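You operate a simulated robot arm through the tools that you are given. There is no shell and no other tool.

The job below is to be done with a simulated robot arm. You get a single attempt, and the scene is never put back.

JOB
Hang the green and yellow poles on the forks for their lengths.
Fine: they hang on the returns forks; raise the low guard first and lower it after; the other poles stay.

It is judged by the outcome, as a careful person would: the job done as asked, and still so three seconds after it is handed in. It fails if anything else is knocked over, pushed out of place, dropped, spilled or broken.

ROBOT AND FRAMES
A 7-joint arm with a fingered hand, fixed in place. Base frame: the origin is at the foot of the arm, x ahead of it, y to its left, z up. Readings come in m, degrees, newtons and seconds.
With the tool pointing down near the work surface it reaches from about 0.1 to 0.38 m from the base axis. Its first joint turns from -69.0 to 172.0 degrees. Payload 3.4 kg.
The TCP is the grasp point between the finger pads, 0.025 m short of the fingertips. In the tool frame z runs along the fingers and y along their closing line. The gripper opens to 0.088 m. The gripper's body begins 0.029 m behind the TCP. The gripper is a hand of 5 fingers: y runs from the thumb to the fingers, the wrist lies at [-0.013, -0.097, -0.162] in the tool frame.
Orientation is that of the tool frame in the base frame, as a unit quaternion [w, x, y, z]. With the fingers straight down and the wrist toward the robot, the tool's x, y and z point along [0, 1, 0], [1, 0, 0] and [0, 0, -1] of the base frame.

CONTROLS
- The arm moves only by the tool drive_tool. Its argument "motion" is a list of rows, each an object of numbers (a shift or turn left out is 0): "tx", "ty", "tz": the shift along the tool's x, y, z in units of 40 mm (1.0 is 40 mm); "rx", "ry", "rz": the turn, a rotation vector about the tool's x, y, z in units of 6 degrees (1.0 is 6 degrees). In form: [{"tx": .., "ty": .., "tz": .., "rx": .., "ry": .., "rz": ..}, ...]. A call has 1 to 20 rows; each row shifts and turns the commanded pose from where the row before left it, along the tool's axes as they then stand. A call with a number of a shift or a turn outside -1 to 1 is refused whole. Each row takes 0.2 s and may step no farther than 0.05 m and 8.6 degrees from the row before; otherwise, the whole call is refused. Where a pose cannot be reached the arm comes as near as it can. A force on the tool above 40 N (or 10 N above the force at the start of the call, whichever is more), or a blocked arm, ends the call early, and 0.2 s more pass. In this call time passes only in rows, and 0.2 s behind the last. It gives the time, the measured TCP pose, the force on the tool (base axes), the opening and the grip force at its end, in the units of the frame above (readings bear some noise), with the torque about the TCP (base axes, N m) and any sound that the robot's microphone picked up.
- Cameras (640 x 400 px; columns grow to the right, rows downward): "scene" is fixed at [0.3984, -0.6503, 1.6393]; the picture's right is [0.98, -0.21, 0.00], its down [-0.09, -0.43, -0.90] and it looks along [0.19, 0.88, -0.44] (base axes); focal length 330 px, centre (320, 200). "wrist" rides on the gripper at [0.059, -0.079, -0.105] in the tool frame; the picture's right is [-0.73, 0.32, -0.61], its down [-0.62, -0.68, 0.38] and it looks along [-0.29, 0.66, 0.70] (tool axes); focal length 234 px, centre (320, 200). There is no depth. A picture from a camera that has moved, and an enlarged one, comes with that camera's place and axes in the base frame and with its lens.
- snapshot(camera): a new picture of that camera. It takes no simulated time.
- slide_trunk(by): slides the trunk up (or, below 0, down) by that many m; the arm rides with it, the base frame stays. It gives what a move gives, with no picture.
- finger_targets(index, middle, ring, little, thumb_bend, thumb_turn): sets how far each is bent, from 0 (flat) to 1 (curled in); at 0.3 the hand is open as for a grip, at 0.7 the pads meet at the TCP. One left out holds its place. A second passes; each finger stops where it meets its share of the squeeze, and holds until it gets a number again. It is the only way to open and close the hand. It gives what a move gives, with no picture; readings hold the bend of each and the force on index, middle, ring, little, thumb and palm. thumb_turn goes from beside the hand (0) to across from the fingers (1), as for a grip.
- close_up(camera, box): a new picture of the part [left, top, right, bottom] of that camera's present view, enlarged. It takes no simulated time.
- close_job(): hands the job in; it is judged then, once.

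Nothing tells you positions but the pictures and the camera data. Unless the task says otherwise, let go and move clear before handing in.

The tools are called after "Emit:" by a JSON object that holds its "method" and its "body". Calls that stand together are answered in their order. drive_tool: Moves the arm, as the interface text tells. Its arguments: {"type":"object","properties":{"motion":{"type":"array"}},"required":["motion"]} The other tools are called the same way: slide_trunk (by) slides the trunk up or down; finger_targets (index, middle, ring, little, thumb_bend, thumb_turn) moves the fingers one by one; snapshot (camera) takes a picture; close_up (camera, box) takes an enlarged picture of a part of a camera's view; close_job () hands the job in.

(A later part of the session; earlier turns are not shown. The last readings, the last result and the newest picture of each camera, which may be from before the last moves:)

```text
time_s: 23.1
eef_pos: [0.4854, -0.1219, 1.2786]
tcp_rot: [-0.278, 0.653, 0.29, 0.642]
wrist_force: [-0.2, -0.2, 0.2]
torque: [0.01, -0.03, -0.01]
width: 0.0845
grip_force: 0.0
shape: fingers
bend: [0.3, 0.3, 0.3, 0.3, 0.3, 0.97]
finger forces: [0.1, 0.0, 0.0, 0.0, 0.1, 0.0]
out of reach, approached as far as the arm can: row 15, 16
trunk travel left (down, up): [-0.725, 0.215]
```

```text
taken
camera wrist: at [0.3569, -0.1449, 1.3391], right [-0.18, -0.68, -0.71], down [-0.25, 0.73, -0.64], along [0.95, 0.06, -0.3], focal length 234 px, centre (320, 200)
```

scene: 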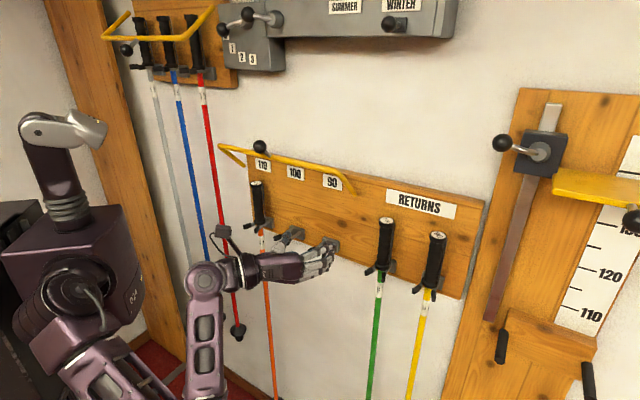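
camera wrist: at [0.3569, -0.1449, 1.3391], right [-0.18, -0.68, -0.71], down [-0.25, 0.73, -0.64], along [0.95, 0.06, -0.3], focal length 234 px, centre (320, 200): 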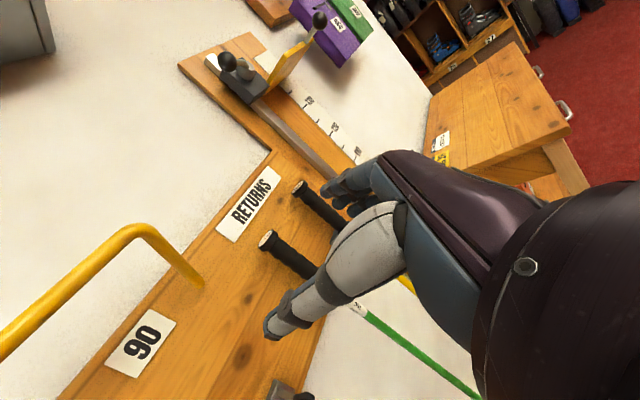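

Emit:
{"method": "close_up", "body": {"camera": "scene", "box": [0, 100, 360, 400]}}

```text
1.33 times, centred on (180, 250) of scene
camera zoom: at [0.3984, -0.6503, 1.6393], right [0.98, -0.21, 0.0], down [-0.09, -0.43, -0.9], along [0.19, 0.88, -0.44], focal length 440 px, centre (507, 133)
```

zoom: 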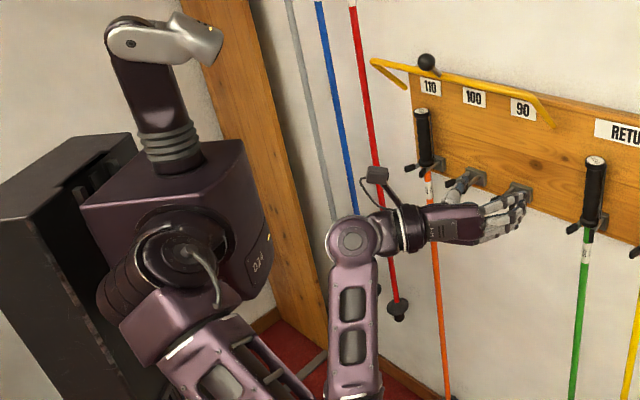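

This shows the robot more clearly: it's a humanoid right arm, now with the elbow down, and the hand is nearly level toward the wall. I'm moving to a pre-grasp in front of the green handle.

Emit:
{"method": "drive_tool", "body": {"motion": [{"tx": -0.25, "ty": 0.333, "tz": 0.42, "rx": -0.14}, {"tx": -0.25, "ty": 0.333, "tz": 0.42, "rx": -0.14}, {"tx": -0.25, "ty": 0.333, "tz": 0.42}, {"tx": -0.25, "ty": 0.333, "tz": 0.42}, {"tx": -0.25, "ty": 0.333, "tz": 0.42}, {"tx": -0.25, "ty": 0.333, "tz": 0.42}]}}

Emit:
{"method": "snapshot", "body": {"camera": "scene"}}

Emit:
{"method": "snapshot", "body": {"camera": "wrist"}}

```text
time_s: 24.5
eef_pos: [0.5121, -0.156, 1.271]
tcp_rot: [-0.266, 0.656, 0.264, 0.655]
wrist_force: [-0.4, -0.1, -0.4]
torque: [0.03, 0.01, -0.01]
width: 0.0843
grip_force: 0.1
shape: fingers
bend: [0.3, 0.3, 0.3, 0.3, 0.3, 0.97]
finger forces: [0.0, 0.0, 0.0, 0.0, 0.0, 0.1]
out of reach, approached as far as the arm can: row 1, 2, 3, 4, 5, 6
trunk travel left (down, up): [-0.725, 0.215]
```

```text
taken
```

scene: 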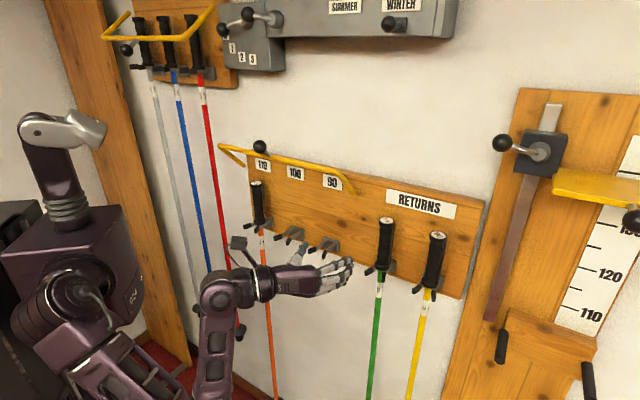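

```text
taken
camera wrist: at [0.3823, -0.1726, 1.3296], right [-0.22, -0.65, -0.73], down [-0.2, 0.76, -0.62], along [0.96, 0.01, -0.29], focal length 234 px, centre (320, 200)
```

wrist: 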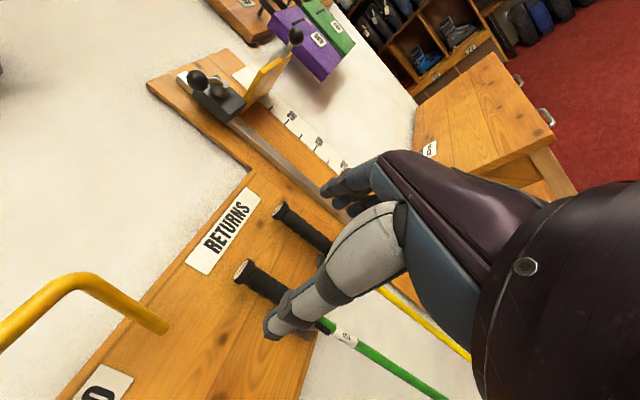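

The arm has folded into an elbow-down posture that blocks forward motion. I'll undo some of the tilt to free the wrist and see which posture the arm takes.

Emit:
{"method": "drive_tool", "body": {"motion": [{"ry": -0.95}, {"ry": -0.95}, {"ry": -0.95}, {"ry": -0.95}]}}

Emit:
{"method": "snapshot", "body": {"camera": "scene"}}

```text
time_s: 25.5
eef_pos: [0.5118, -0.1566, 1.2711]
tcp_rot: [-0.207, 0.773, 0.309, 0.513]
wrist_force: [-0.6, 0.1, -0.6]
torque: [0.05, 0.0, -0.01]
width: 0.0846
grip_force: 0.1
shape: fingers
bend: [0.3, 0.3, 0.3, 0.3, 0.3, 0.97]
finger forces: [0.1, 0.0, 0.1, 0.0, 0.1, 0.0]
trunk travel left (down, up): [-0.725, 0.215]
```

```text
taken
```

scene: 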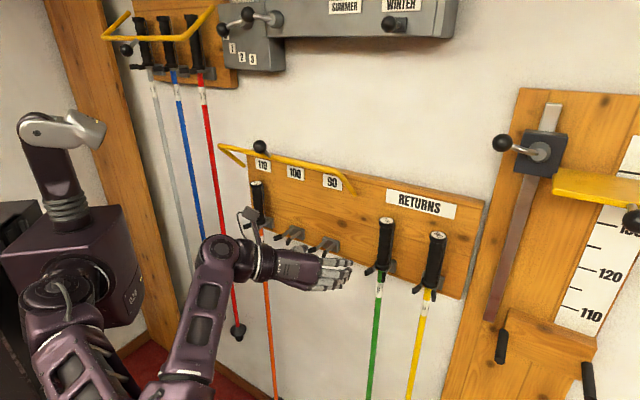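

Emit:
{"method": "drive_tool", "body": {"motion": [{"tx": 0.108, "ty": 0.154, "tz": 0.468}, {"tx": 0.108, "ty": 0.154, "tz": 0.468}, {"tx": 0.108, "ty": 0.154, "tz": 0.468}, {"tx": 0.108, "ty": 0.154, "tz": 0.468}, {"tx": 0.108, "ty": 0.154, "tz": 0.468}, {"tx": 0.108, "ty": 0.154, "tz": 0.468}]}}

Emit:
{"method": "snapshot", "body": {"camera": "scene"}}

Emit:
{"method": "snapshot", "body": {"camera": "wrist"}}

```text
time_s: 26.9
eef_pos: [0.6203, -0.1049, 1.2525]
tcp_rot: [-0.207, 0.773, 0.31, 0.513]
wrist_force: [0.8, 0.0, 0.2]
torque: [0.02, -0.01, 0.0]
width: 0.0843
grip_force: 0.0
shape: fingers
bend: [0.3, 0.3, 0.3, 0.3, 0.3, 0.97]
finger forces: [0.0, 0.0, 0.0, 0.1, 0.0, 0.1]
trunk travel left (down, up): [-0.725, 0.215]
```

```text
taken
```

scene: 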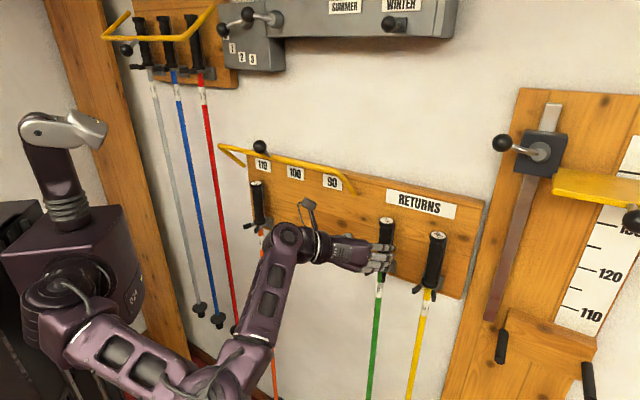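

```text
taken
camera wrist: at [0.5132, -0.099, 1.3464], right [-0.38, -0.82, -0.43], down [-0.39, 0.57, -0.72], along [0.84, -0.11, -0.54], focal length 234 px, centre (320, 200)
```

wrist: 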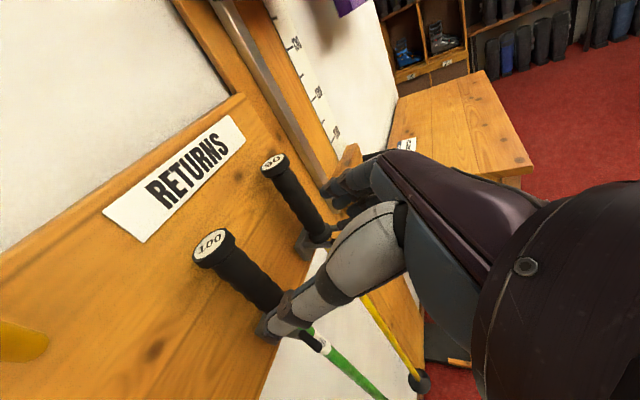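

That works: the arm extends well with the hand tilted about 23° down, and it is now in front of the green handle. I'm flattening the tilt a little more and dropping to grasp height.

Emit:
{"method": "drive_tool", "body": {"motion": [{"ry": 0.8}, {"ry": 0.8}, {"ry": 0.8}]}}

```text
time_s: 27.7
eef_pos: [0.618, -0.106, 1.252]
tcp_rot: [-0.239, 0.715, 0.287, 0.591]
wrist_force: [-1.0, -0.2, -0.1]
torque: [0.0, 0.02, -0.01]
width: 0.0843
grip_force: 0.1
shape: fingers
bend: [0.3, 0.3, 0.3, 0.3, 0.3, 0.97]
finger forces: [0.0, 0.0, 0.0, 0.1, 0.0, 0.1]
trunk travel left (down, up): [-0.725, 0.215]
```

Emit:
{"method": "drive_tool", "body": {"motion": [{"tx": -0.43, "ty": -0.045, "tz": 0.082}, {"tx": -0.43, "ty": -0.045, "tz": 0.082}, {"tx": 0.084, "ty": -0.013, "tz": 0.442}, {"tx": 0.084, "ty": -0.013, "tz": 0.442}]}}

Emit:
{"method": "snapshot", "body": {"camera": "wrist"}}

Emit:
{"method": "close_up", "body": {"camera": "scene", "box": [310, 180, 470, 300]}}

```text
time_s: 28.7
eef_pos: [0.6188, -0.1041, 1.2547]
tcp_rot: [-0.249, 0.705, 0.297, 0.594]
wrist_force: [0.5, 0.1, 0.4]
torque: [0.02, 0.01, -0.01]
width: 0.0843
grip_force: 0.0
shape: fingers
bend: [0.3, 0.3, 0.3, 0.3, 0.3, 0.97]
finger forces: [0.1, 0.0, 0.0, 0.0, 0.0, 0.1]
out of reach, approached as far as the arm can: row 1, 2, 3, 4
trunk travel left (down, up): [-0.725, 0.215]
```

```text
taken
camera wrist: at [0.497, -0.1166, 1.3295], right [-0.27, -0.74, -0.61], down [-0.3, 0.67, -0.68], along [0.91, 0.0, -0.4], focal length 234 px, centre (320, 200)
```

wrist: 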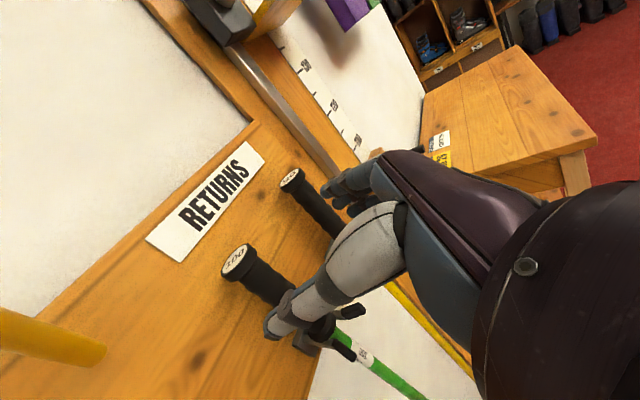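

```text
3.33 times, centred on (390, 240) of scene
camera zoom: at [0.3984, -0.6503, 1.6393], right [0.98, -0.21, 0.0], down [-0.09, -0.43, -0.9], along [0.19, 0.88, -0.44], focal length 1100 px, centre (87, 67)
```

zoom: 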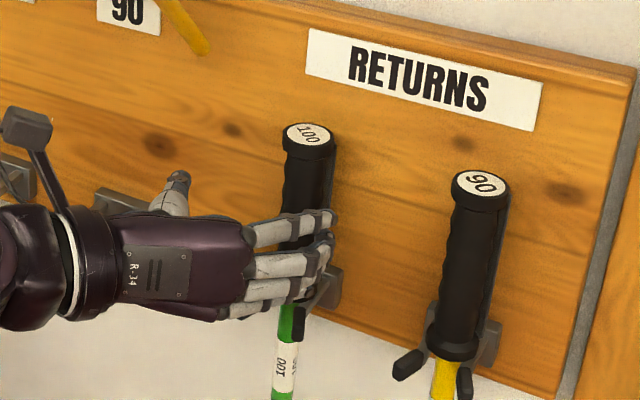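

The forearm is too steep for a level hand at this height. Raising the trunk lifts the elbow and flattens the forearm; the space above the hand here is free.

Emit:
{"method": "slide_trunk", "body": {"by": 0.15}}

Emit:
{"method": "snapshot", "body": {"camera": "scene"}}

```text
time_s: 30.4
eef_pos: [0.6178, -0.1039, 1.4051]
tcp_rot: [-0.249, 0.705, 0.296, 0.594]
wrist_force: [-0.3, 0.6, -1.1]
torque: [0.02, 0.02, -0.01]
width: 0.0843
grip_force: 0.1
shape: fingers
bend: [0.3, 0.3, 0.3, 0.3, 0.3, 0.97]
finger forces: [0.0, 0.1, 0.0, 0.1, 0.0, 0.0]
trunk travel left (down, up): [-0.875, 0.065]
```

```text
taken
```

scene: 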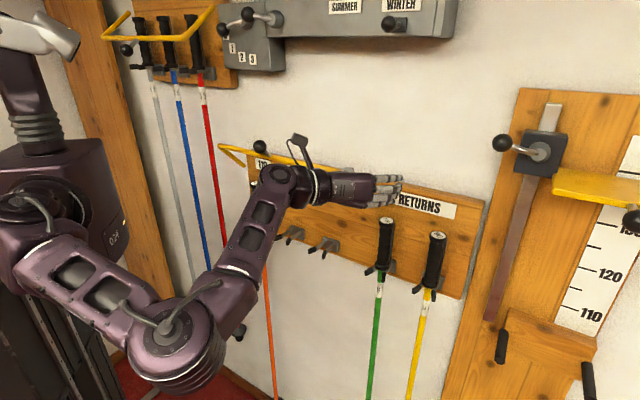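

Emit:
{"method": "drive_tool", "body": {"motion": [{"tx": -0.74, "tz": 0.127}, {"tx": -0.74, "tz": 0.127}, {"tx": -0.74, "tz": 0.127}, {"tx": -0.74, "tz": 0.127}, {"tx": -0.74, "tz": 0.127}, {"tx": -0.74, "tz": 0.127}]}}

Emit:
{"method": "snapshot", "body": {"camera": "scene"}}

Emit:
{"method": "snapshot", "body": {"camera": "wrist"}}

```text
time_s: 31.8
eef_pos: [0.6185, -0.1039, 1.404]
tcp_rot: [-0.25, 0.706, 0.296, 0.593]
wrist_force: [-0.4, -0.3, -0.4]
torque: [0.01, -0.01, 0.01]
width: 0.0846
grip_force: 0.1
shape: fingers
bend: [0.3, 0.3, 0.3, 0.3, 0.3, 0.97]
finger forces: [0.0, 0.0, 0.1, 0.0, 0.0, 0.1]
out of reach, approached as far as the arm can: row 1, 2, 3, 4, 5, 6
trunk travel left (down, up): [-0.875, 0.065]
```

```text
taken
```

scene: 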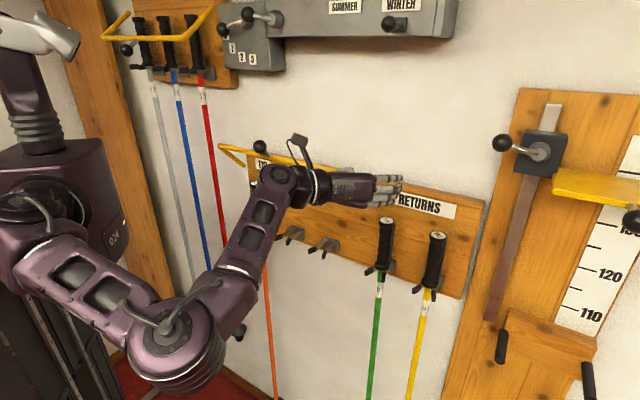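

```text
taken
camera wrist: at [0.4968, -0.1162, 1.4797], right [-0.27, -0.74, -0.61], down [-0.3, 0.67, -0.68], along [0.91, -0.01, -0.4], focal length 234 px, centre (320, 200)
```

wrist: 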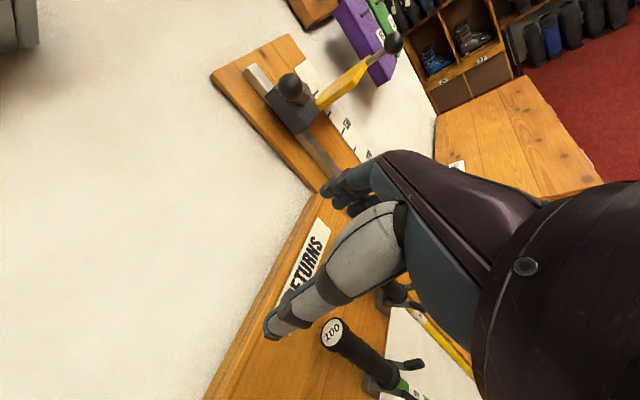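

Emit:
{"method": "drive_tool", "body": {"motion": [{"ry": -0.8}, {"ry": -0.8}, {"ry": -0.8}, {"ry": -0.8}, {"tx": -0.7, "tz": 0.35}, {"tx": -0.7, "tz": 0.35}, {"tx": -0.7, "tz": 0.35}, {"tx": -0.7, "tz": 0.35}]}}

Emit:
{"method": "snapshot", "body": {"camera": "scene"}}

```text
time_s: 33.6
eef_pos: [0.6131, -0.1093, 1.2781]
tcp_rot: [-0.196, 0.795, 0.333, 0.468]
wrist_force: [-0.3, 0.2, 0.6]
torque: [-0.02, 0.01, -0.05]
width: 0.0843
grip_force: 0.0
shape: fingers
bend: [0.3, 0.3, 0.3, 0.3, 0.3, 0.97]
finger forces: [0.0, 0.0, 0.0, 0.0, 0.0, 0.1]
trunk travel left (down, up): [-0.875, 0.065]
```

```text
taken
```

scene: 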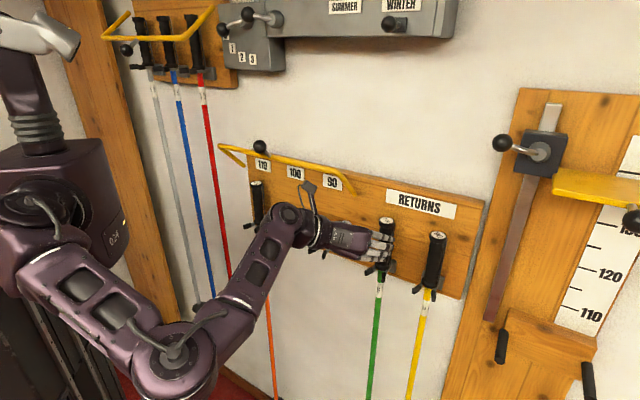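

Emit:
{"method": "drive_tool", "body": {"motion": [{"ry": 0.8}, {"ry": 0.8}, {"ry": 0.8}]}}

```text
time_s: 34.4
eef_pos: [0.6114, -0.1071, 1.2757]
tcp_rot: [-0.228, 0.771, 0.339, 0.488]
wrist_force: [-1.0, 0.3, 0.7]
torque: [-0.02, 0.0, 0.01]
width: 0.0846
grip_force: 0.0
shape: fingers
bend: [0.3, 0.3, 0.3, 0.3, 0.3, 0.97]
finger forces: [0.1, 0.1, 0.0, 0.0, 0.0, 0.0]
out of reach, approached as far as the arm can: row 2, 3
trunk travel left (down, up): [-0.875, 0.065]
```

Tilt capability improves when the hand is high relative to the shoulder, so the trunk should go down, not up. I'll move the hand up in free space first, then lower the trunk.

Emit:
{"method": "drive_tool", "body": {"motion": [{"ry": -0.4}, {"tx": 0.7, "tz": -0.31}, {"tx": 0.7, "tz": -0.31}, {"tx": 0.7, "tz": -0.31}, {"tx": 0.7, "tz": -0.31}, {"tx": 0.7, "tz": -0.31}]}}

Emit:
{"method": "slide_trunk", "body": {"by": -0.24}}

Emit:
{"method": "snapshot", "body": {"camera": "scene"}}

```text
time_s: 35.8
eef_pos: [0.6209, -0.1021, 1.4288]
tcp_rot: [-0.22, 0.781, 0.345, 0.471]
wrist_force: [0.4, 0.6, 0.1]
torque: [0.01, 0.0, -0.05]
width: 0.0845
grip_force: 0.0
shape: fingers
bend: [0.3, 0.3, 0.3, 0.3, 0.3, 0.97]
finger forces: [0.0, 0.1, 0.0, 0.0, 0.1, 0.1]
trunk travel left (down, up): [-0.875, 0.065]
```

```text
time_s: 38.3
eef_pos: [0.6209, -0.1031, 1.1883]
tcp_rot: [-0.221, 0.781, 0.344, 0.472]
wrist_force: [0.1, 0.4, -0.3]
torque: [-0.03, -0.02, -0.04]
width: 0.0845
grip_force: 0.1
shape: fingers
bend: [0.3, 0.3, 0.3, 0.3, 0.3, 0.97]
finger forces: [0.1, 0.0, 0.0, 0.0, 0.0, 0.0]
trunk travel left (down, up): [-0.635, 0.305]
```

```text
taken
```

scene: 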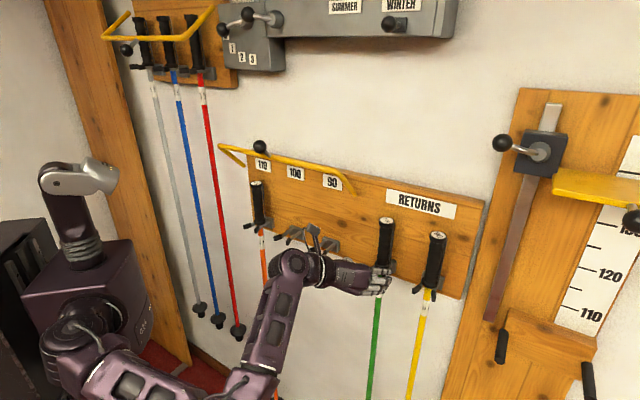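

Emit:
{"method": "drive_tool", "body": {"motion": [{"ry": 0.8}, {"ry": 0.8}, {"ry": 0.7}]}}

Emit:
{"method": "snapshot", "body": {"camera": "wrist"}}

Emit:
{"method": "close_up", "body": {"camera": "scene", "box": [310, 180, 470, 300]}}

```text
time_s: 39.1
eef_pos: [0.6205, -0.1017, 1.1885]
tcp_rot: [-0.261, 0.718, 0.315, 0.563]
wrist_force: [-0.5, -0.4, 0.2]
torque: [-0.01, 0.01, 0.02]
width: 0.0845
grip_force: 0.1
shape: fingers
bend: [0.3, 0.3, 0.3, 0.3, 0.3, 0.97]
finger forces: [0.1, 0.1, 0.0, 0.0, 0.0, 0.0]
trunk travel left (down, up): [-0.635, 0.305]
```

```text
taken
camera wrist: at [0.5047, -0.118, 1.2713], right [-0.27, -0.77, -0.57], down [-0.37, 0.63, -0.68], along [0.89, 0.03, -0.46], focal length 234 px, centre (320, 200)
```

wrist: 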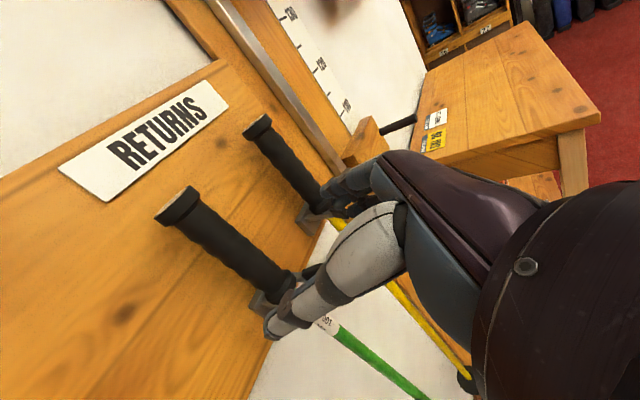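

```text
3.33 times, centred on (390, 240) of scene
camera zoom: at [0.3984, -0.6503, 1.6393], right [0.98, -0.21, 0.0], down [-0.09, -0.43, -0.9], along [0.19, 0.88, -0.44], focal length 1100 px, centre (87, 67)
```

zoom: 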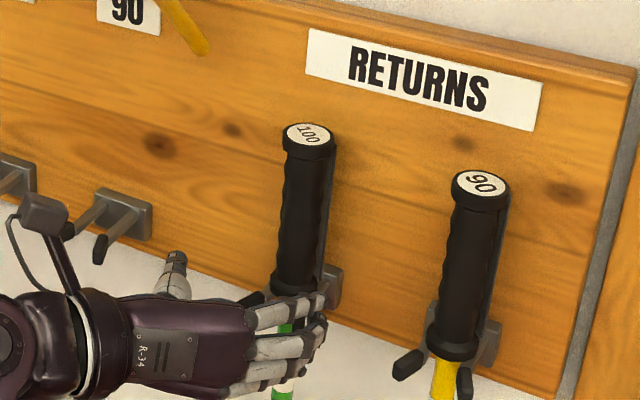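

Tilt is now about 77° from vertical, so the hand is nearly level. I'm correcting the yaw by 3°, rising 2 cm, and advancing partway toward the green handle.

Emit:
{"method": "drive_tool", "body": {"motion": [{"tx": 0.25, "tz": -0.06, "rx": -0.25}, {"tx": 0.25, "tz": -0.06, "rx": -0.25}, {"tx": 0.1, "tz": 0.42, "ty": -0.02}, {"tx": 0.1, "tz": 0.42, "ty": -0.02}]}}

Emit:
{"method": "snapshot", "body": {"camera": "wrist"}}

Emit:
{"method": "close_up", "body": {"camera": "scene", "box": [310, 180, 470, 300]}}

```text
time_s: 40.1
eef_pos: [0.6431, -0.0762, 1.2096]
tcp_rot: [-0.242, 0.725, 0.301, 0.57]
wrist_force: [-0.1, 0.0, -0.4]
torque: [0.03, 0.01, 0.02]
width: 0.0843
grip_force: 0.1
shape: fingers
bend: [0.3, 0.3, 0.3, 0.3, 0.3, 0.97]
finger forces: [0.0, 0.1, 0.0, 0.1, 0.0, 0.1]
trunk travel left (down, up): [-0.635, 0.305]
```

```text
taken
camera wrist: at [0.5268, -0.0849, 1.2911], right [-0.31, -0.76, -0.57], down [-0.33, 0.64, -0.69], along [0.89, -0.03, -0.45], focal length 234 px, centre (320, 200)
```

wrist: 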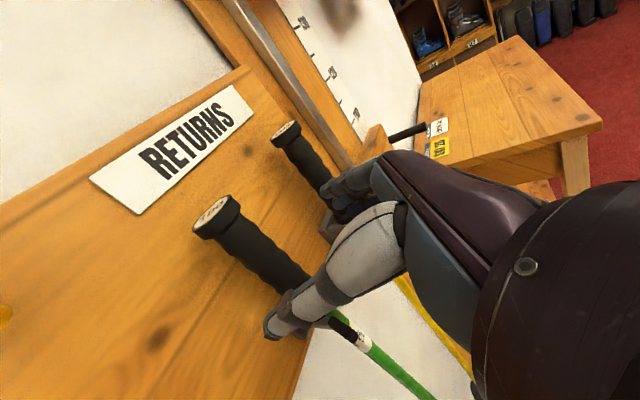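

```text
3.33 times, centred on (390, 240) of scene
camera zoom: at [0.3984, -0.6503, 1.6393], right [0.98, -0.21, 0.0], down [-0.09, -0.43, -0.9], along [0.19, 0.88, -0.44], focal length 1100 px, centre (87, 67)
```

zoom: 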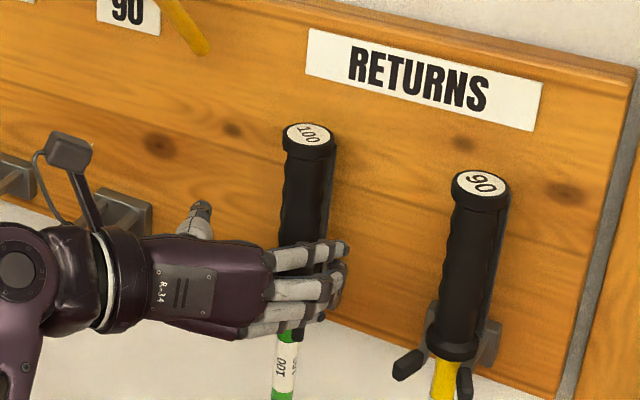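

The handle is centred between thumb and fingers. I'm advancing the last 6.7 cm.

Emit:
{"method": "drive_tool", "body": {"motion": [{"tx": 0.096, "tz": 0.407}, {"tx": 0.096, "tz": 0.407}, {"tx": 0.096, "tz": 0.407}, {"tx": 0.096, "tz": 0.407}]}}

Emit:
{"method": "snapshot", "body": {"camera": "wrist"}}

Emit:
{"method": "close_up", "body": {"camera": "scene", "box": [310, 180, 470, 300]}}

```text
time_s: 41.1
eef_pos: [0.6917, -0.0282, 1.2083]
tcp_rot: [-0.241, 0.725, 0.302, 0.57]
wrist_force: [0.4, 0.3, 0.8]
torque: [0.02, -0.01, 0.01]
width: 0.0846
grip_force: 0.1
shape: fingers
bend: [0.3, 0.3, 0.3, 0.3, 0.3, 0.97]
finger forces: [0.0, 0.0, 0.1, 0.0, 0.1, 0.0]
trunk travel left (down, up): [-0.635, 0.305]
```

```text
taken
camera wrist: at [0.5743, -0.0369, 1.2904], right [-0.31, -0.76, -0.57], down [-0.33, 0.64, -0.69], along [0.89, -0.03, -0.45], focal length 234 px, centre (320, 200)
```

wrist: 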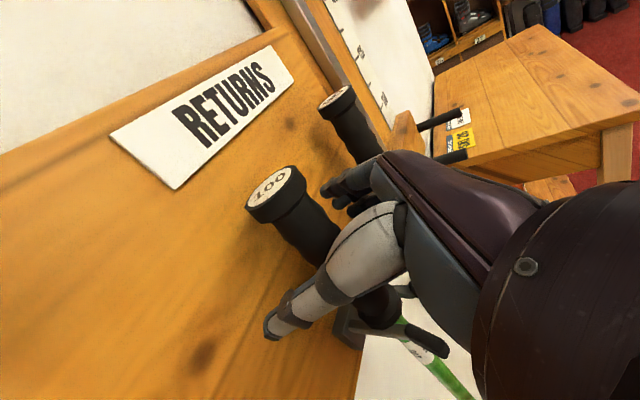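

```text
3.33 times, centred on (390, 240) of scene
camera zoom: at [0.3984, -0.6503, 1.6393], right [0.98, -0.21, 0.0], down [-0.09, -0.43, -0.9], along [0.19, 0.88, -0.44], focal length 1100 px, centre (87, 67)
```

zoom: 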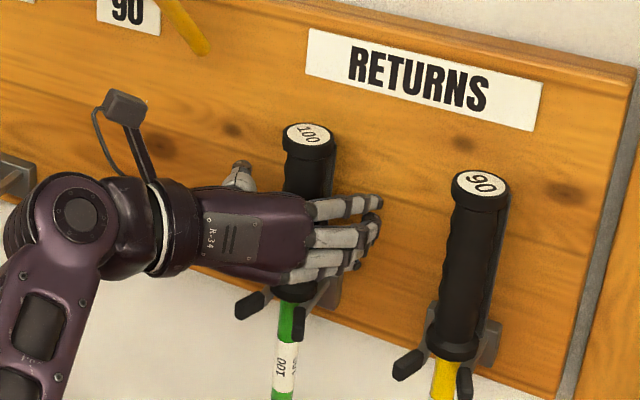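

Emit:
{"method": "finger_targets", "body": {"index": 0.54, "middle": 0.54, "ring": 0.54, "little": 0.54, "thumb_bend": 0.6}}

Emit:
{"method": "close_up", "body": {"camera": "wrist", "box": [220, 140, 480, 400]}}

```text
time_s: 42.1
eef_pos: [0.6907, -0.0296, 1.2091]
tcp_rot: [-0.241, 0.725, 0.301, 0.571]
wrist_force: [0.2, -0.1, 0.3]
torque: [0.05, -0.01, 0.02]
width: 0.0269
grip_force: 0.0
shape: fingers
bend: [0.54, 0.54, 0.54, 0.54, 0.59, 0.97]
finger forces: [0.1, 0.1, 0.0, 0.1, 0.5, 0.1]
trunk travel left (down, up): [-0.635, 0.305]
```

```text
1.54 times, centred on (350, 270) of wrist
camera zoom: at [0.5738, -0.0377, 1.2907], right [-0.31, -0.76, -0.57], down [-0.33, 0.64, -0.69], along [0.89, -0.03, -0.45], focal length 360 px, centre (274, 92)
```

zoom: 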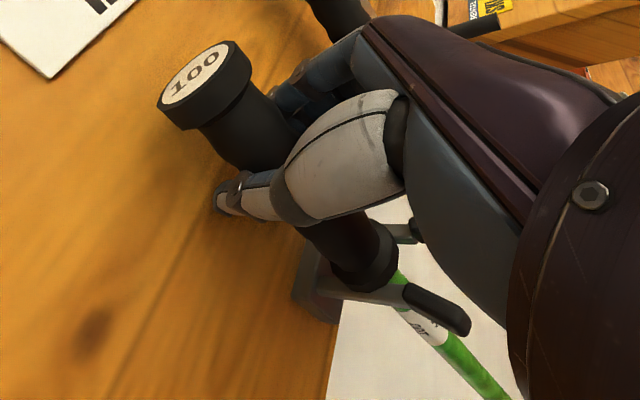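

Emit:
{"method": "finger_targets", "body": {"index": 0.72, "middle": 0.72, "ring": 0.72, "little": 0.72, "thumb_bend": 0.76}}

Emit:
{"method": "close_up", "body": {"camera": "wrist", "box": [220, 140, 480, 400]}}

Emit:
{"method": "close_up", "body": {"camera": "scene", "box": [310, 180, 470, 300]}}

```text
time_s: 43.1
eef_pos: [0.6931, -0.0321, 1.2083]
tcp_rot: [-0.242, 0.725, 0.299, 0.571]
wrist_force: [5.2, -5.4, 0.5]
torque: [-0.52, -0.37, -0.04]
width: 0.0149
grip_force: 21.8
shape: fingers
bend: [0.71, 0.65, 0.62, 0.71, 0.62, 0.96]
finger forces: [5.0, 5.2, 7.9, 7.7, 17.5, 0.0]
trunk travel left (down, up): [-0.635, 0.305]
```

```text
1.54 times, centred on (350, 270) of wrist
camera zoom: at [0.5752, -0.0398, 1.29], right [-0.31, -0.76, -0.57], down [-0.33, 0.65, -0.69], along [0.89, -0.03, -0.45], focal length 360 px, centre (274, 92)
```

zoom: 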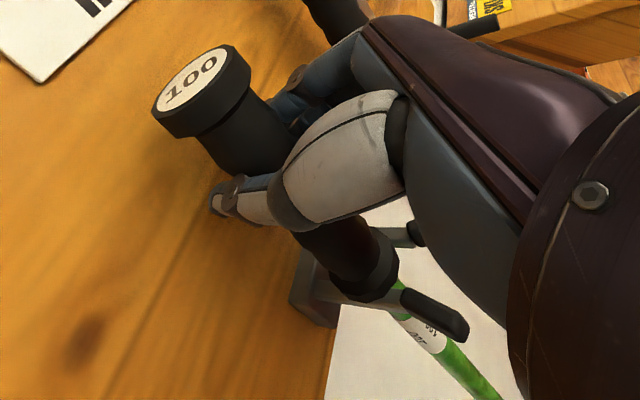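

```text
3.33 times, centred on (390, 240) of scene
camera zoom: at [0.3984, -0.6503, 1.6393], right [0.98, -0.21, 0.0], down [-0.09, -0.43, -0.9], along [0.19, 0.88, -0.44], focal length 1100 px, centre (87, 67)
```

zoom: 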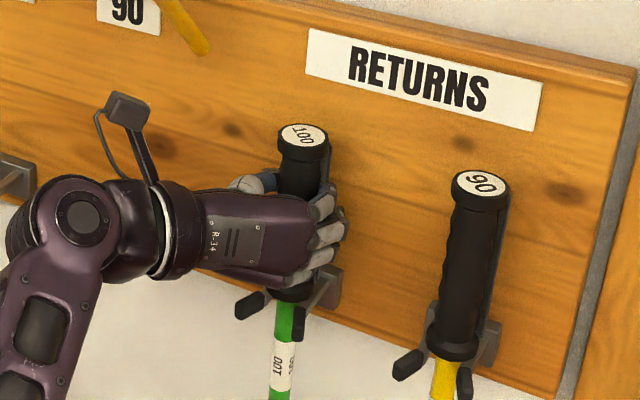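

The green handle is held by all fingers at about 22 N. I'm lifting it 4 cm to clear the fork tips.

Emit:
{"method": "drive_tool", "body": {"motion": [{"tx": 0.243, "tz": -0.058}, {"tx": 0.243, "tz": -0.058}, {"tx": 0.243, "tz": -0.058}, {"tx": 0.243, "tz": -0.058}]}}

Emit:
{"method": "close_up", "body": {"camera": "scene", "box": [310, 180, 470, 300]}}

Emit:
{"method": "snapshot", "body": {"camera": "wrist"}}

```text
time_s: 44.1
eef_pos: [0.692, -0.0294, 1.2479]
tcp_rot: [-0.242, 0.725, 0.301, 0.57]
wrist_force: [2.6, -1.9, -3.6]
torque: [-0.4, -0.31, -0.04]
width: 0.0145
grip_force: 20.0
shape: fingers
bend: [0.71, 0.65, 0.62, 0.71, 0.62, 0.97]
finger forces: [4.2, 4.4, 7.4, 5.2, 18.1, 0.1]
trunk travel left (down, up): [-0.635, 0.305]
```

```text
3.33 times, centred on (390, 240) of scene
camera zoom: at [0.3984, -0.6503, 1.6393], right [0.98, -0.21, 0.0], down [-0.09, -0.43, -0.9], along [0.19, 0.88, -0.44], focal length 1100 px, centre (87, 67)
```

zoom: 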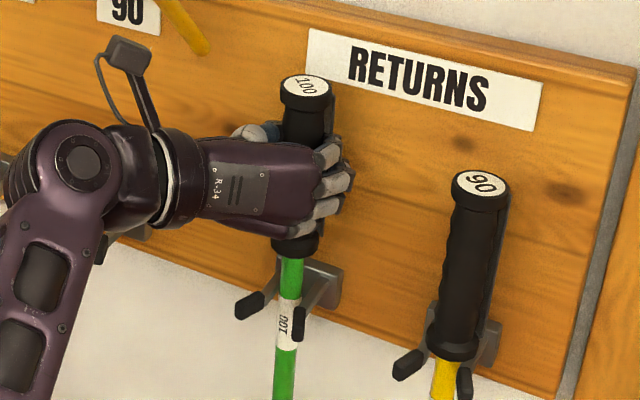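

```text
taken
camera wrist: at [0.5755, -0.0388, 1.3297], right [-0.31, -0.76, -0.57], down [-0.33, 0.64, -0.69], along [0.89, -0.03, -0.45], focal length 234 px, centre (320, 200)
```

wrist: 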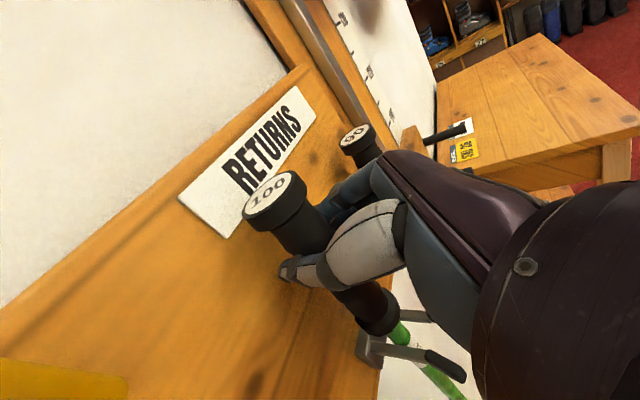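

The collar is well clear of the prongs. I'm pulling the pole straight out from the wall.

Emit:
{"method": "drive_tool", "body": {"motion": [{"tx": -0.046, "tz": -0.193}, {"tx": -0.068, "tz": -0.29}, {"tx": -0.091, "tz": -0.385}, {"tx": -0.091, "tz": -0.385}, {"tx": -0.091, "tz": -0.385}, {"tx": -0.091, "tz": -0.385}, {"tx": -0.07, "tz": -0.29}]}}

Emit:
{"method": "snapshot", "body": {"camera": "scene"}}

Emit:
{"method": "snapshot", "body": {"camera": "wrist"}}

```text
time_s: 45.7
eef_pos: [0.6241, -0.0991, 1.2484]
tcp_rot: [-0.241, 0.725, 0.301, 0.571]
wrist_force: [-0.2, 0.4, -2.1]
torque: [-0.2, -0.13, -0.03]
width: 0.0136
grip_force: 17.6
shape: fingers
bend: [0.71, 0.66, 0.65, 0.72, 0.64, 0.94]
finger forces: [5.1, 4.6, 6.0, 2.1, 17.0, 0.0]
trunk travel left (down, up): [-0.635, 0.305]
```

```text
taken
```

scene: 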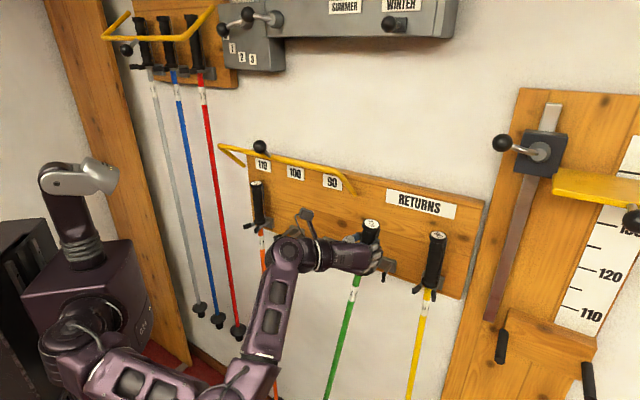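

```text
taken
camera wrist: at [0.5071, -0.1057, 1.3308], right [-0.31, -0.76, -0.57], down [-0.33, 0.64, -0.69], along [0.89, -0.03, -0.45], focal length 234 px, centre (320, 200)
```

wrist: 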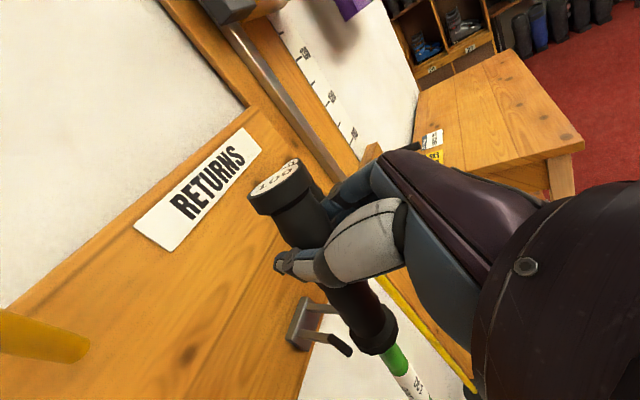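

The green pole is free but leans about 7°, with its bottom toward the left. I'll roll the hand about its pointing axis to bring the pole plumb before carrying it.

Emit:
{"method": "drive_tool", "body": {"motion": [{"rz": -0.4}, {"rz": -0.4}, {"rz": -0.4}]}}

Emit:
{"method": "snapshot", "body": {"camera": "scene"}}

Emit:
{"method": "snapshot", "body": {"camera": "wrist"}}

```text
time_s: 46.5
eef_pos: [0.6244, -0.0968, 1.2483]
tcp_rot: [-0.205, 0.705, 0.347, 0.584]
wrist_force: [0.0, -0.2, -2.4]
torque: [-0.23, -0.1, -0.03]
width: 0.0133
grip_force: 16.8
shape: fingers
bend: [0.71, 0.66, 0.65, 0.72, 0.64, 0.94]
finger forces: [5.4, 4.0, 5.8, 2.1, 16.3, 0.0]
trunk travel left (down, up): [-0.635, 0.305]
```

```text
taken
```

scene: 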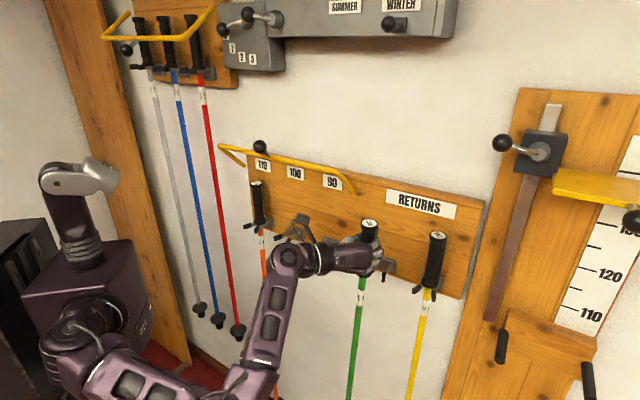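

```text
taken
camera wrist: at [0.5012, -0.1027, 1.3203], right [-0.24, -0.82, -0.52], down [-0.28, 0.57, -0.77], along [0.93, -0.03, -0.37], focal length 234 px, centre (320, 200)
```

wrist: 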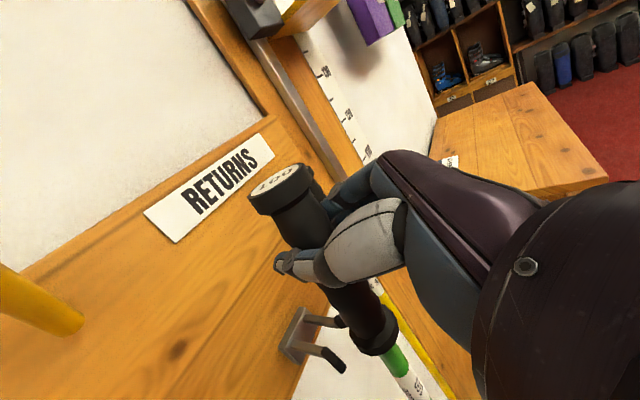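

Emit:
{"method": "close_up", "body": {"camera": "wrist", "box": [220, 140, 480, 400]}}

Emit:
{"method": "close_up", "body": {"camera": "scene", "box": [300, 200, 440, 400]}}

```text
1.54 times, centred on (350, 270) of wrist
camera zoom: at [0.5012, -0.1027, 1.3203], right [-0.24, -0.82, -0.52], down [-0.28, 0.57, -0.77], along [0.93, -0.03, -0.37], focal length 360 px, centre (274, 92)
```

zoom: 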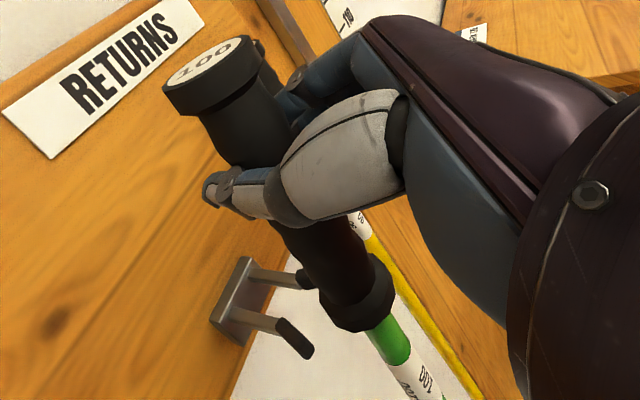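

```text
2.00 times, centred on (370, 300) of scene
camera zoom: at [0.3984, -0.6503, 1.6393], right [0.98, -0.21, 0.0], down [-0.09, -0.43, -0.9], along [0.19, 0.88, -0.44], focal length 660 px, centre (220, 0)
```

zoom: 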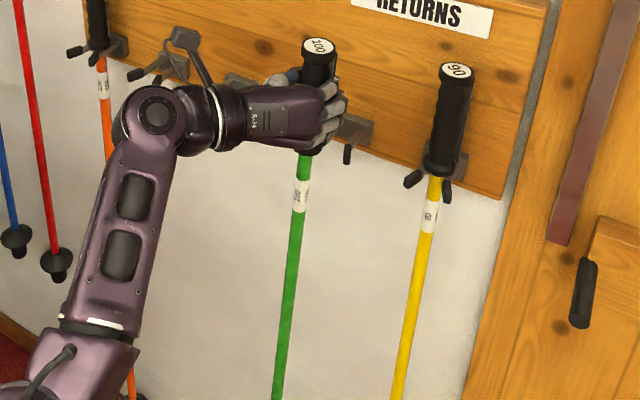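

Emit:
{"method": "drive_tool", "body": {"motion": [{"rz": -0.25, "ry": -0.15}, {"rz": -0.25, "ry": -0.15}]}}

Emit:
{"method": "close_up", "body": {"camera": "wrist", "box": [220, 140, 480, 400]}}

Emit:
{"method": "close_up", "body": {"camera": "scene", "box": [300, 200, 440, 400]}}

```text
time_s: 47.1
eef_pos: [0.6255, -0.0988, 1.2499]
tcp_rot: [-0.185, 0.705, 0.367, 0.579]
wrist_force: [0.3, -0.6, -2.5]
torque: [-0.1, -0.06, 0.02]
width: 0.0128
grip_force: 16.2
shape: fingers
bend: [0.71, 0.66, 0.66, 0.72, 0.65, 0.93]
finger forces: [5.9, 4.1, 5.3, 0.8, 15.9, 0.0]
trunk travel left (down, up): [-0.635, 0.305]
```

```text
1.54 times, centred on (350, 270) of wrist
camera zoom: at [0.5004, -0.0994, 1.3186], right [-0.22, -0.85, -0.48], down [-0.28, 0.52, -0.81], along [0.94, -0.05, -0.35], focal length 360 px, centre (274, 92)
```

zoom: 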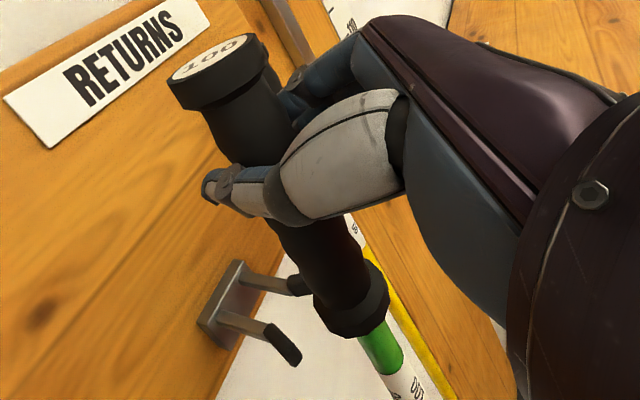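

```text
2.00 times, centred on (370, 300) of scene
camera zoom: at [0.3984, -0.6503, 1.6393], right [0.98, -0.21, 0.0], down [-0.09, -0.43, -0.9], along [0.19, 0.88, -0.44], focal length 660 px, centre (220, 0)
```

zoom: 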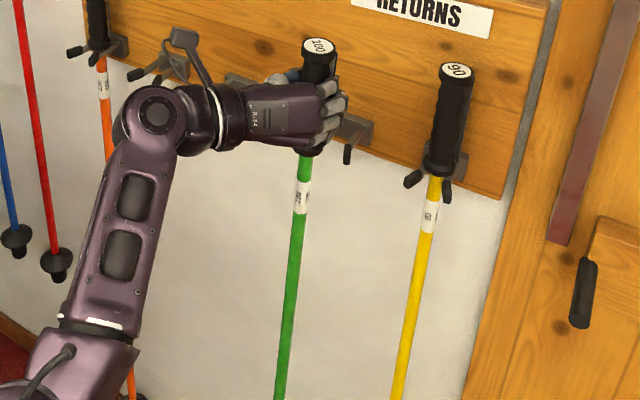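

Emit:
{"method": "drive_tool", "body": {"motion": [{"rz": -0.22, "ry": -0.1}, {"rz": -0.22, "ry": -0.1}]}}

Emit:
{"method": "close_up", "body": {"camera": "scene", "box": [300, 200, 440, 400]}}

Emit:
{"method": "close_up", "body": {"camera": "wrist", "box": [220, 140, 480, 400]}}

```text
time_s: 47.7
eef_pos: [0.6238, -0.0966, 1.2487]
tcp_rot: [-0.167, 0.702, 0.385, 0.575]
wrist_force: [1.1, 0.3, -1.8]
torque: [-0.07, -0.08, 0.03]
width: 0.0127
grip_force: 15.3
shape: fingers
bend: [0.71, 0.66, 0.66, 0.72, 0.65, 0.93]
finger forces: [6.2, 3.9, 4.9, 0.2, 15.3, 0.0]
trunk travel left (down, up): [-0.635, 0.305]
```

```text
2.00 times, centred on (370, 300) of scene
camera zoom: at [0.3984, -0.6503, 1.6393], right [0.98, -0.21, 0.0], down [-0.09, -0.43, -0.9], along [0.19, 0.88, -0.44], focal length 660 px, centre (220, 0)
```

zoom: 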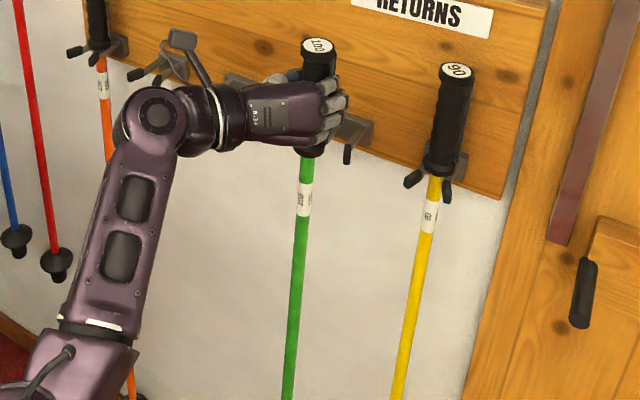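

```text
1.54 times, centred on (350, 270) of wrist
camera zoom: at [0.4992, -0.0974, 1.3166], right [-0.21, -0.87, -0.44], down [-0.27, 0.48, -0.83], along [0.94, -0.05, -0.33], focal length 360 px, centre (274, 92)
```

zoom: 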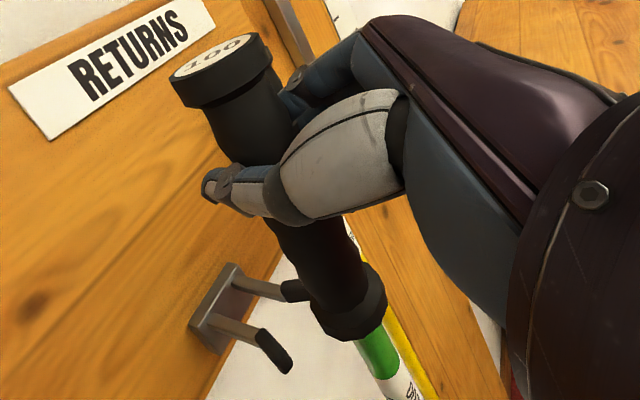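

The pole now hangs plumb within about 1°. I'm carrying it left along the board at n≈0.37, well in front of the fork tips, in two stages.

Emit:
{"method": "drive_tool", "body": {"motion": [{"tx": 0.064, "ty": -0.295, "tz": -0.003}, {"tx": 0.129, "ty": -0.589, "tz": -0.006}, {"tx": 0.129, "ty": -0.589, "tz": -0.006}, {"tx": 0.129, "ty": -0.589, "tz": -0.006}, {"tx": 0.129, "ty": -0.589, "tz": -0.006}, {"tx": 0.129, "ty": -0.589, "tz": -0.006}, {"tx": 0.064, "ty": -0.295, "tz": -0.003}]}}

Emit:
{"method": "snapshot", "body": {"camera": "scene"}}

Emit:
{"method": "snapshot", "body": {"camera": "wrist"}}

```text
time_s: 49.3
eef_pos: [0.5212, 0.0044, 1.2485]
tcp_rot: [-0.168, 0.702, 0.385, 0.575]
wrist_force: [-0.5, 0.3, -2.8]
torque: [-0.03, 0.01, 0.01]
width: 0.0122
grip_force: 14.2
shape: fingers
bend: [0.71, 0.67, 0.71, 0.72, 0.65, 0.93]
finger forces: [6.8, 3.5, 4.0, 0.1, 14.4, 0.1]
trunk travel left (down, up): [-0.635, 0.305]
```

```text
taken
```

scene: 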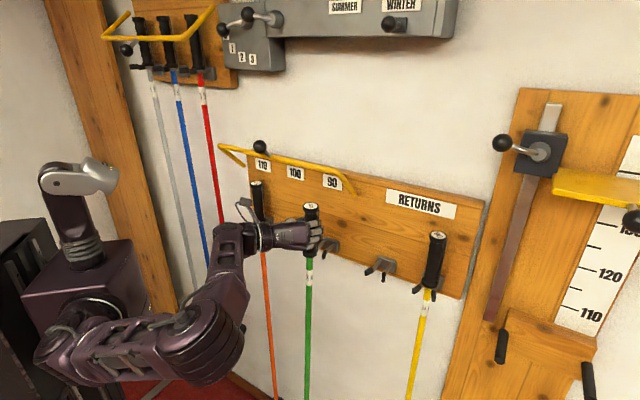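

```text
taken
camera wrist: at [0.3952, 0.0045, 1.3166], right [-0.21, -0.87, -0.44], down [-0.27, 0.48, -0.83], along [0.94, -0.05, -0.33], focal length 234 px, centre (320, 200)
```

wrist: 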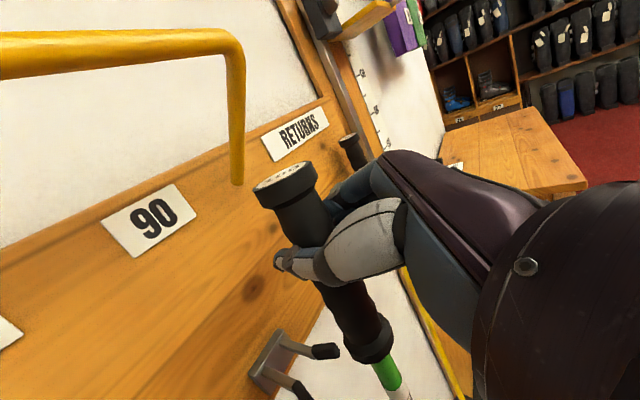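

Emit:
{"method": "drive_tool", "body": {"motion": [{"tx": 0.065, "ty": -0.296, "tz": -0.003}, {"tx": 0.129, "ty": -0.592, "tz": -0.006}, {"tx": 0.129, "ty": -0.592, "tz": -0.006}, {"tx": 0.129, "ty": -0.592, "tz": -0.006}, {"tx": 0.129, "ty": -0.592, "tz": -0.006}, {"tx": 0.129, "ty": -0.592, "tz": -0.006}, {"tx": 0.065, "ty": -0.296, "tz": -0.003}]}}

Emit:
{"method": "snapshot", "body": {"camera": "scene"}}

Emit:
{"method": "snapshot", "body": {"camera": "wrist"}}

Emit:
{"method": "close_up", "body": {"camera": "scene", "box": [200, 170, 360, 290]}}

```text
time_s: 50.9
eef_pos: [0.4168, 0.1069, 1.2486]
tcp_rot: [-0.168, 0.702, 0.385, 0.575]
wrist_force: [-0.1, -0.5, -2.0]
torque: [-0.02, 0.01, 0.01]
width: 0.0119
grip_force: 14.3
shape: fingers
bend: [0.71, 0.67, 0.71, 0.72, 0.66, 0.93]
finger forces: [7.1, 3.5, 3.9, 0.0, 14.4, 0.0]
trunk travel left (down, up): [-0.635, 0.305]
```

```text
taken
```

scene: 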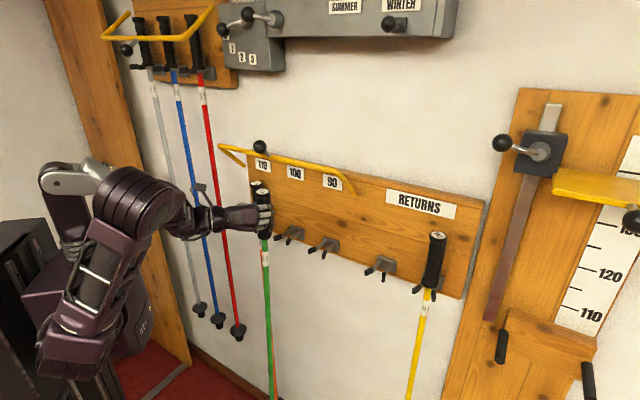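

```text
taken
camera wrist: at [0.2913, 0.1073, 1.3169], right [-0.21, -0.87, -0.44], down [-0.27, 0.48, -0.83], along [0.94, -0.05, -0.33], focal length 234 px, centre (320, 200)
```

wrist: 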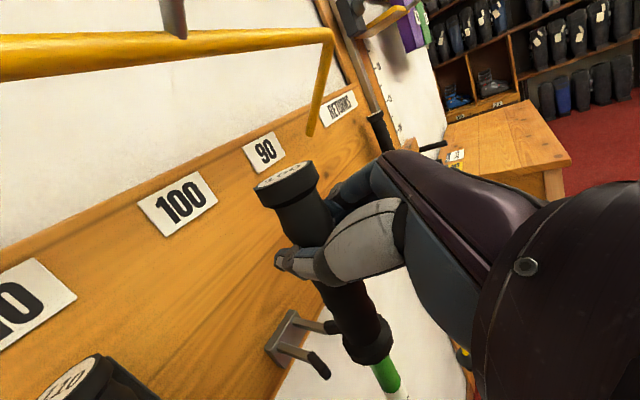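

```text
3.33 times, centred on (280, 230) of scene
camera zoom: at [0.3984, -0.6503, 1.6393], right [0.98, -0.21, 0.0], down [-0.09, -0.43, -0.9], along [0.19, 0.88, -0.44], focal length 1100 px, centre (453, 100)
```

zoom: 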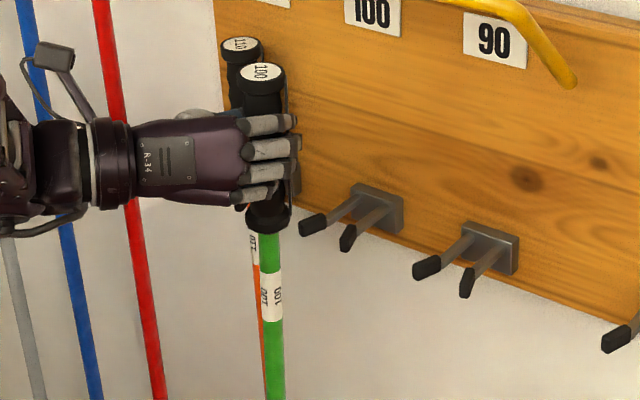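

Emit:
{"method": "close_up", "body": {"camera": "wrist", "box": [230, 250, 430, 400]}}

Emit:
{"method": "close_up", "body": {"camera": "scene", "box": [250, 210, 330, 270]}}

```text
2.67 times, centred on (330, 325) of wrist
camera zoom: at [0.2913, 0.1073, 1.3169], right [-0.21, -0.87, -0.44], down [-0.27, 0.48, -0.83], along [0.94, -0.05, -0.33], focal length 624 px, centre (293, -133)
```

zoom: 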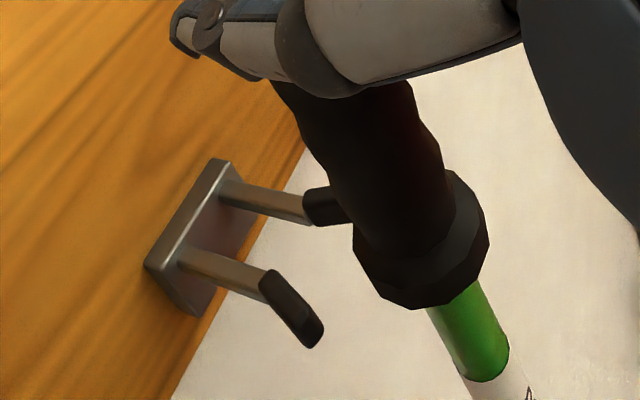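

```text
6.67 times, centred on (290, 240) of scene
camera zoom: at [0.3984, -0.6503, 1.6393], right [0.98, -0.21, 0.0], down [-0.09, -0.43, -0.9], along [0.19, 0.88, -0.44], focal length 2201 px, centre (520, -67)
```

zoom: 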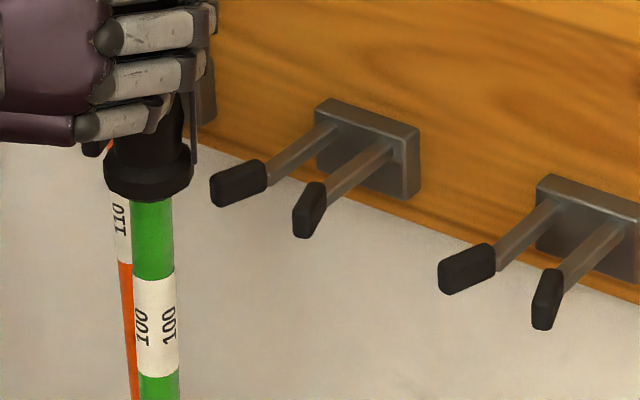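

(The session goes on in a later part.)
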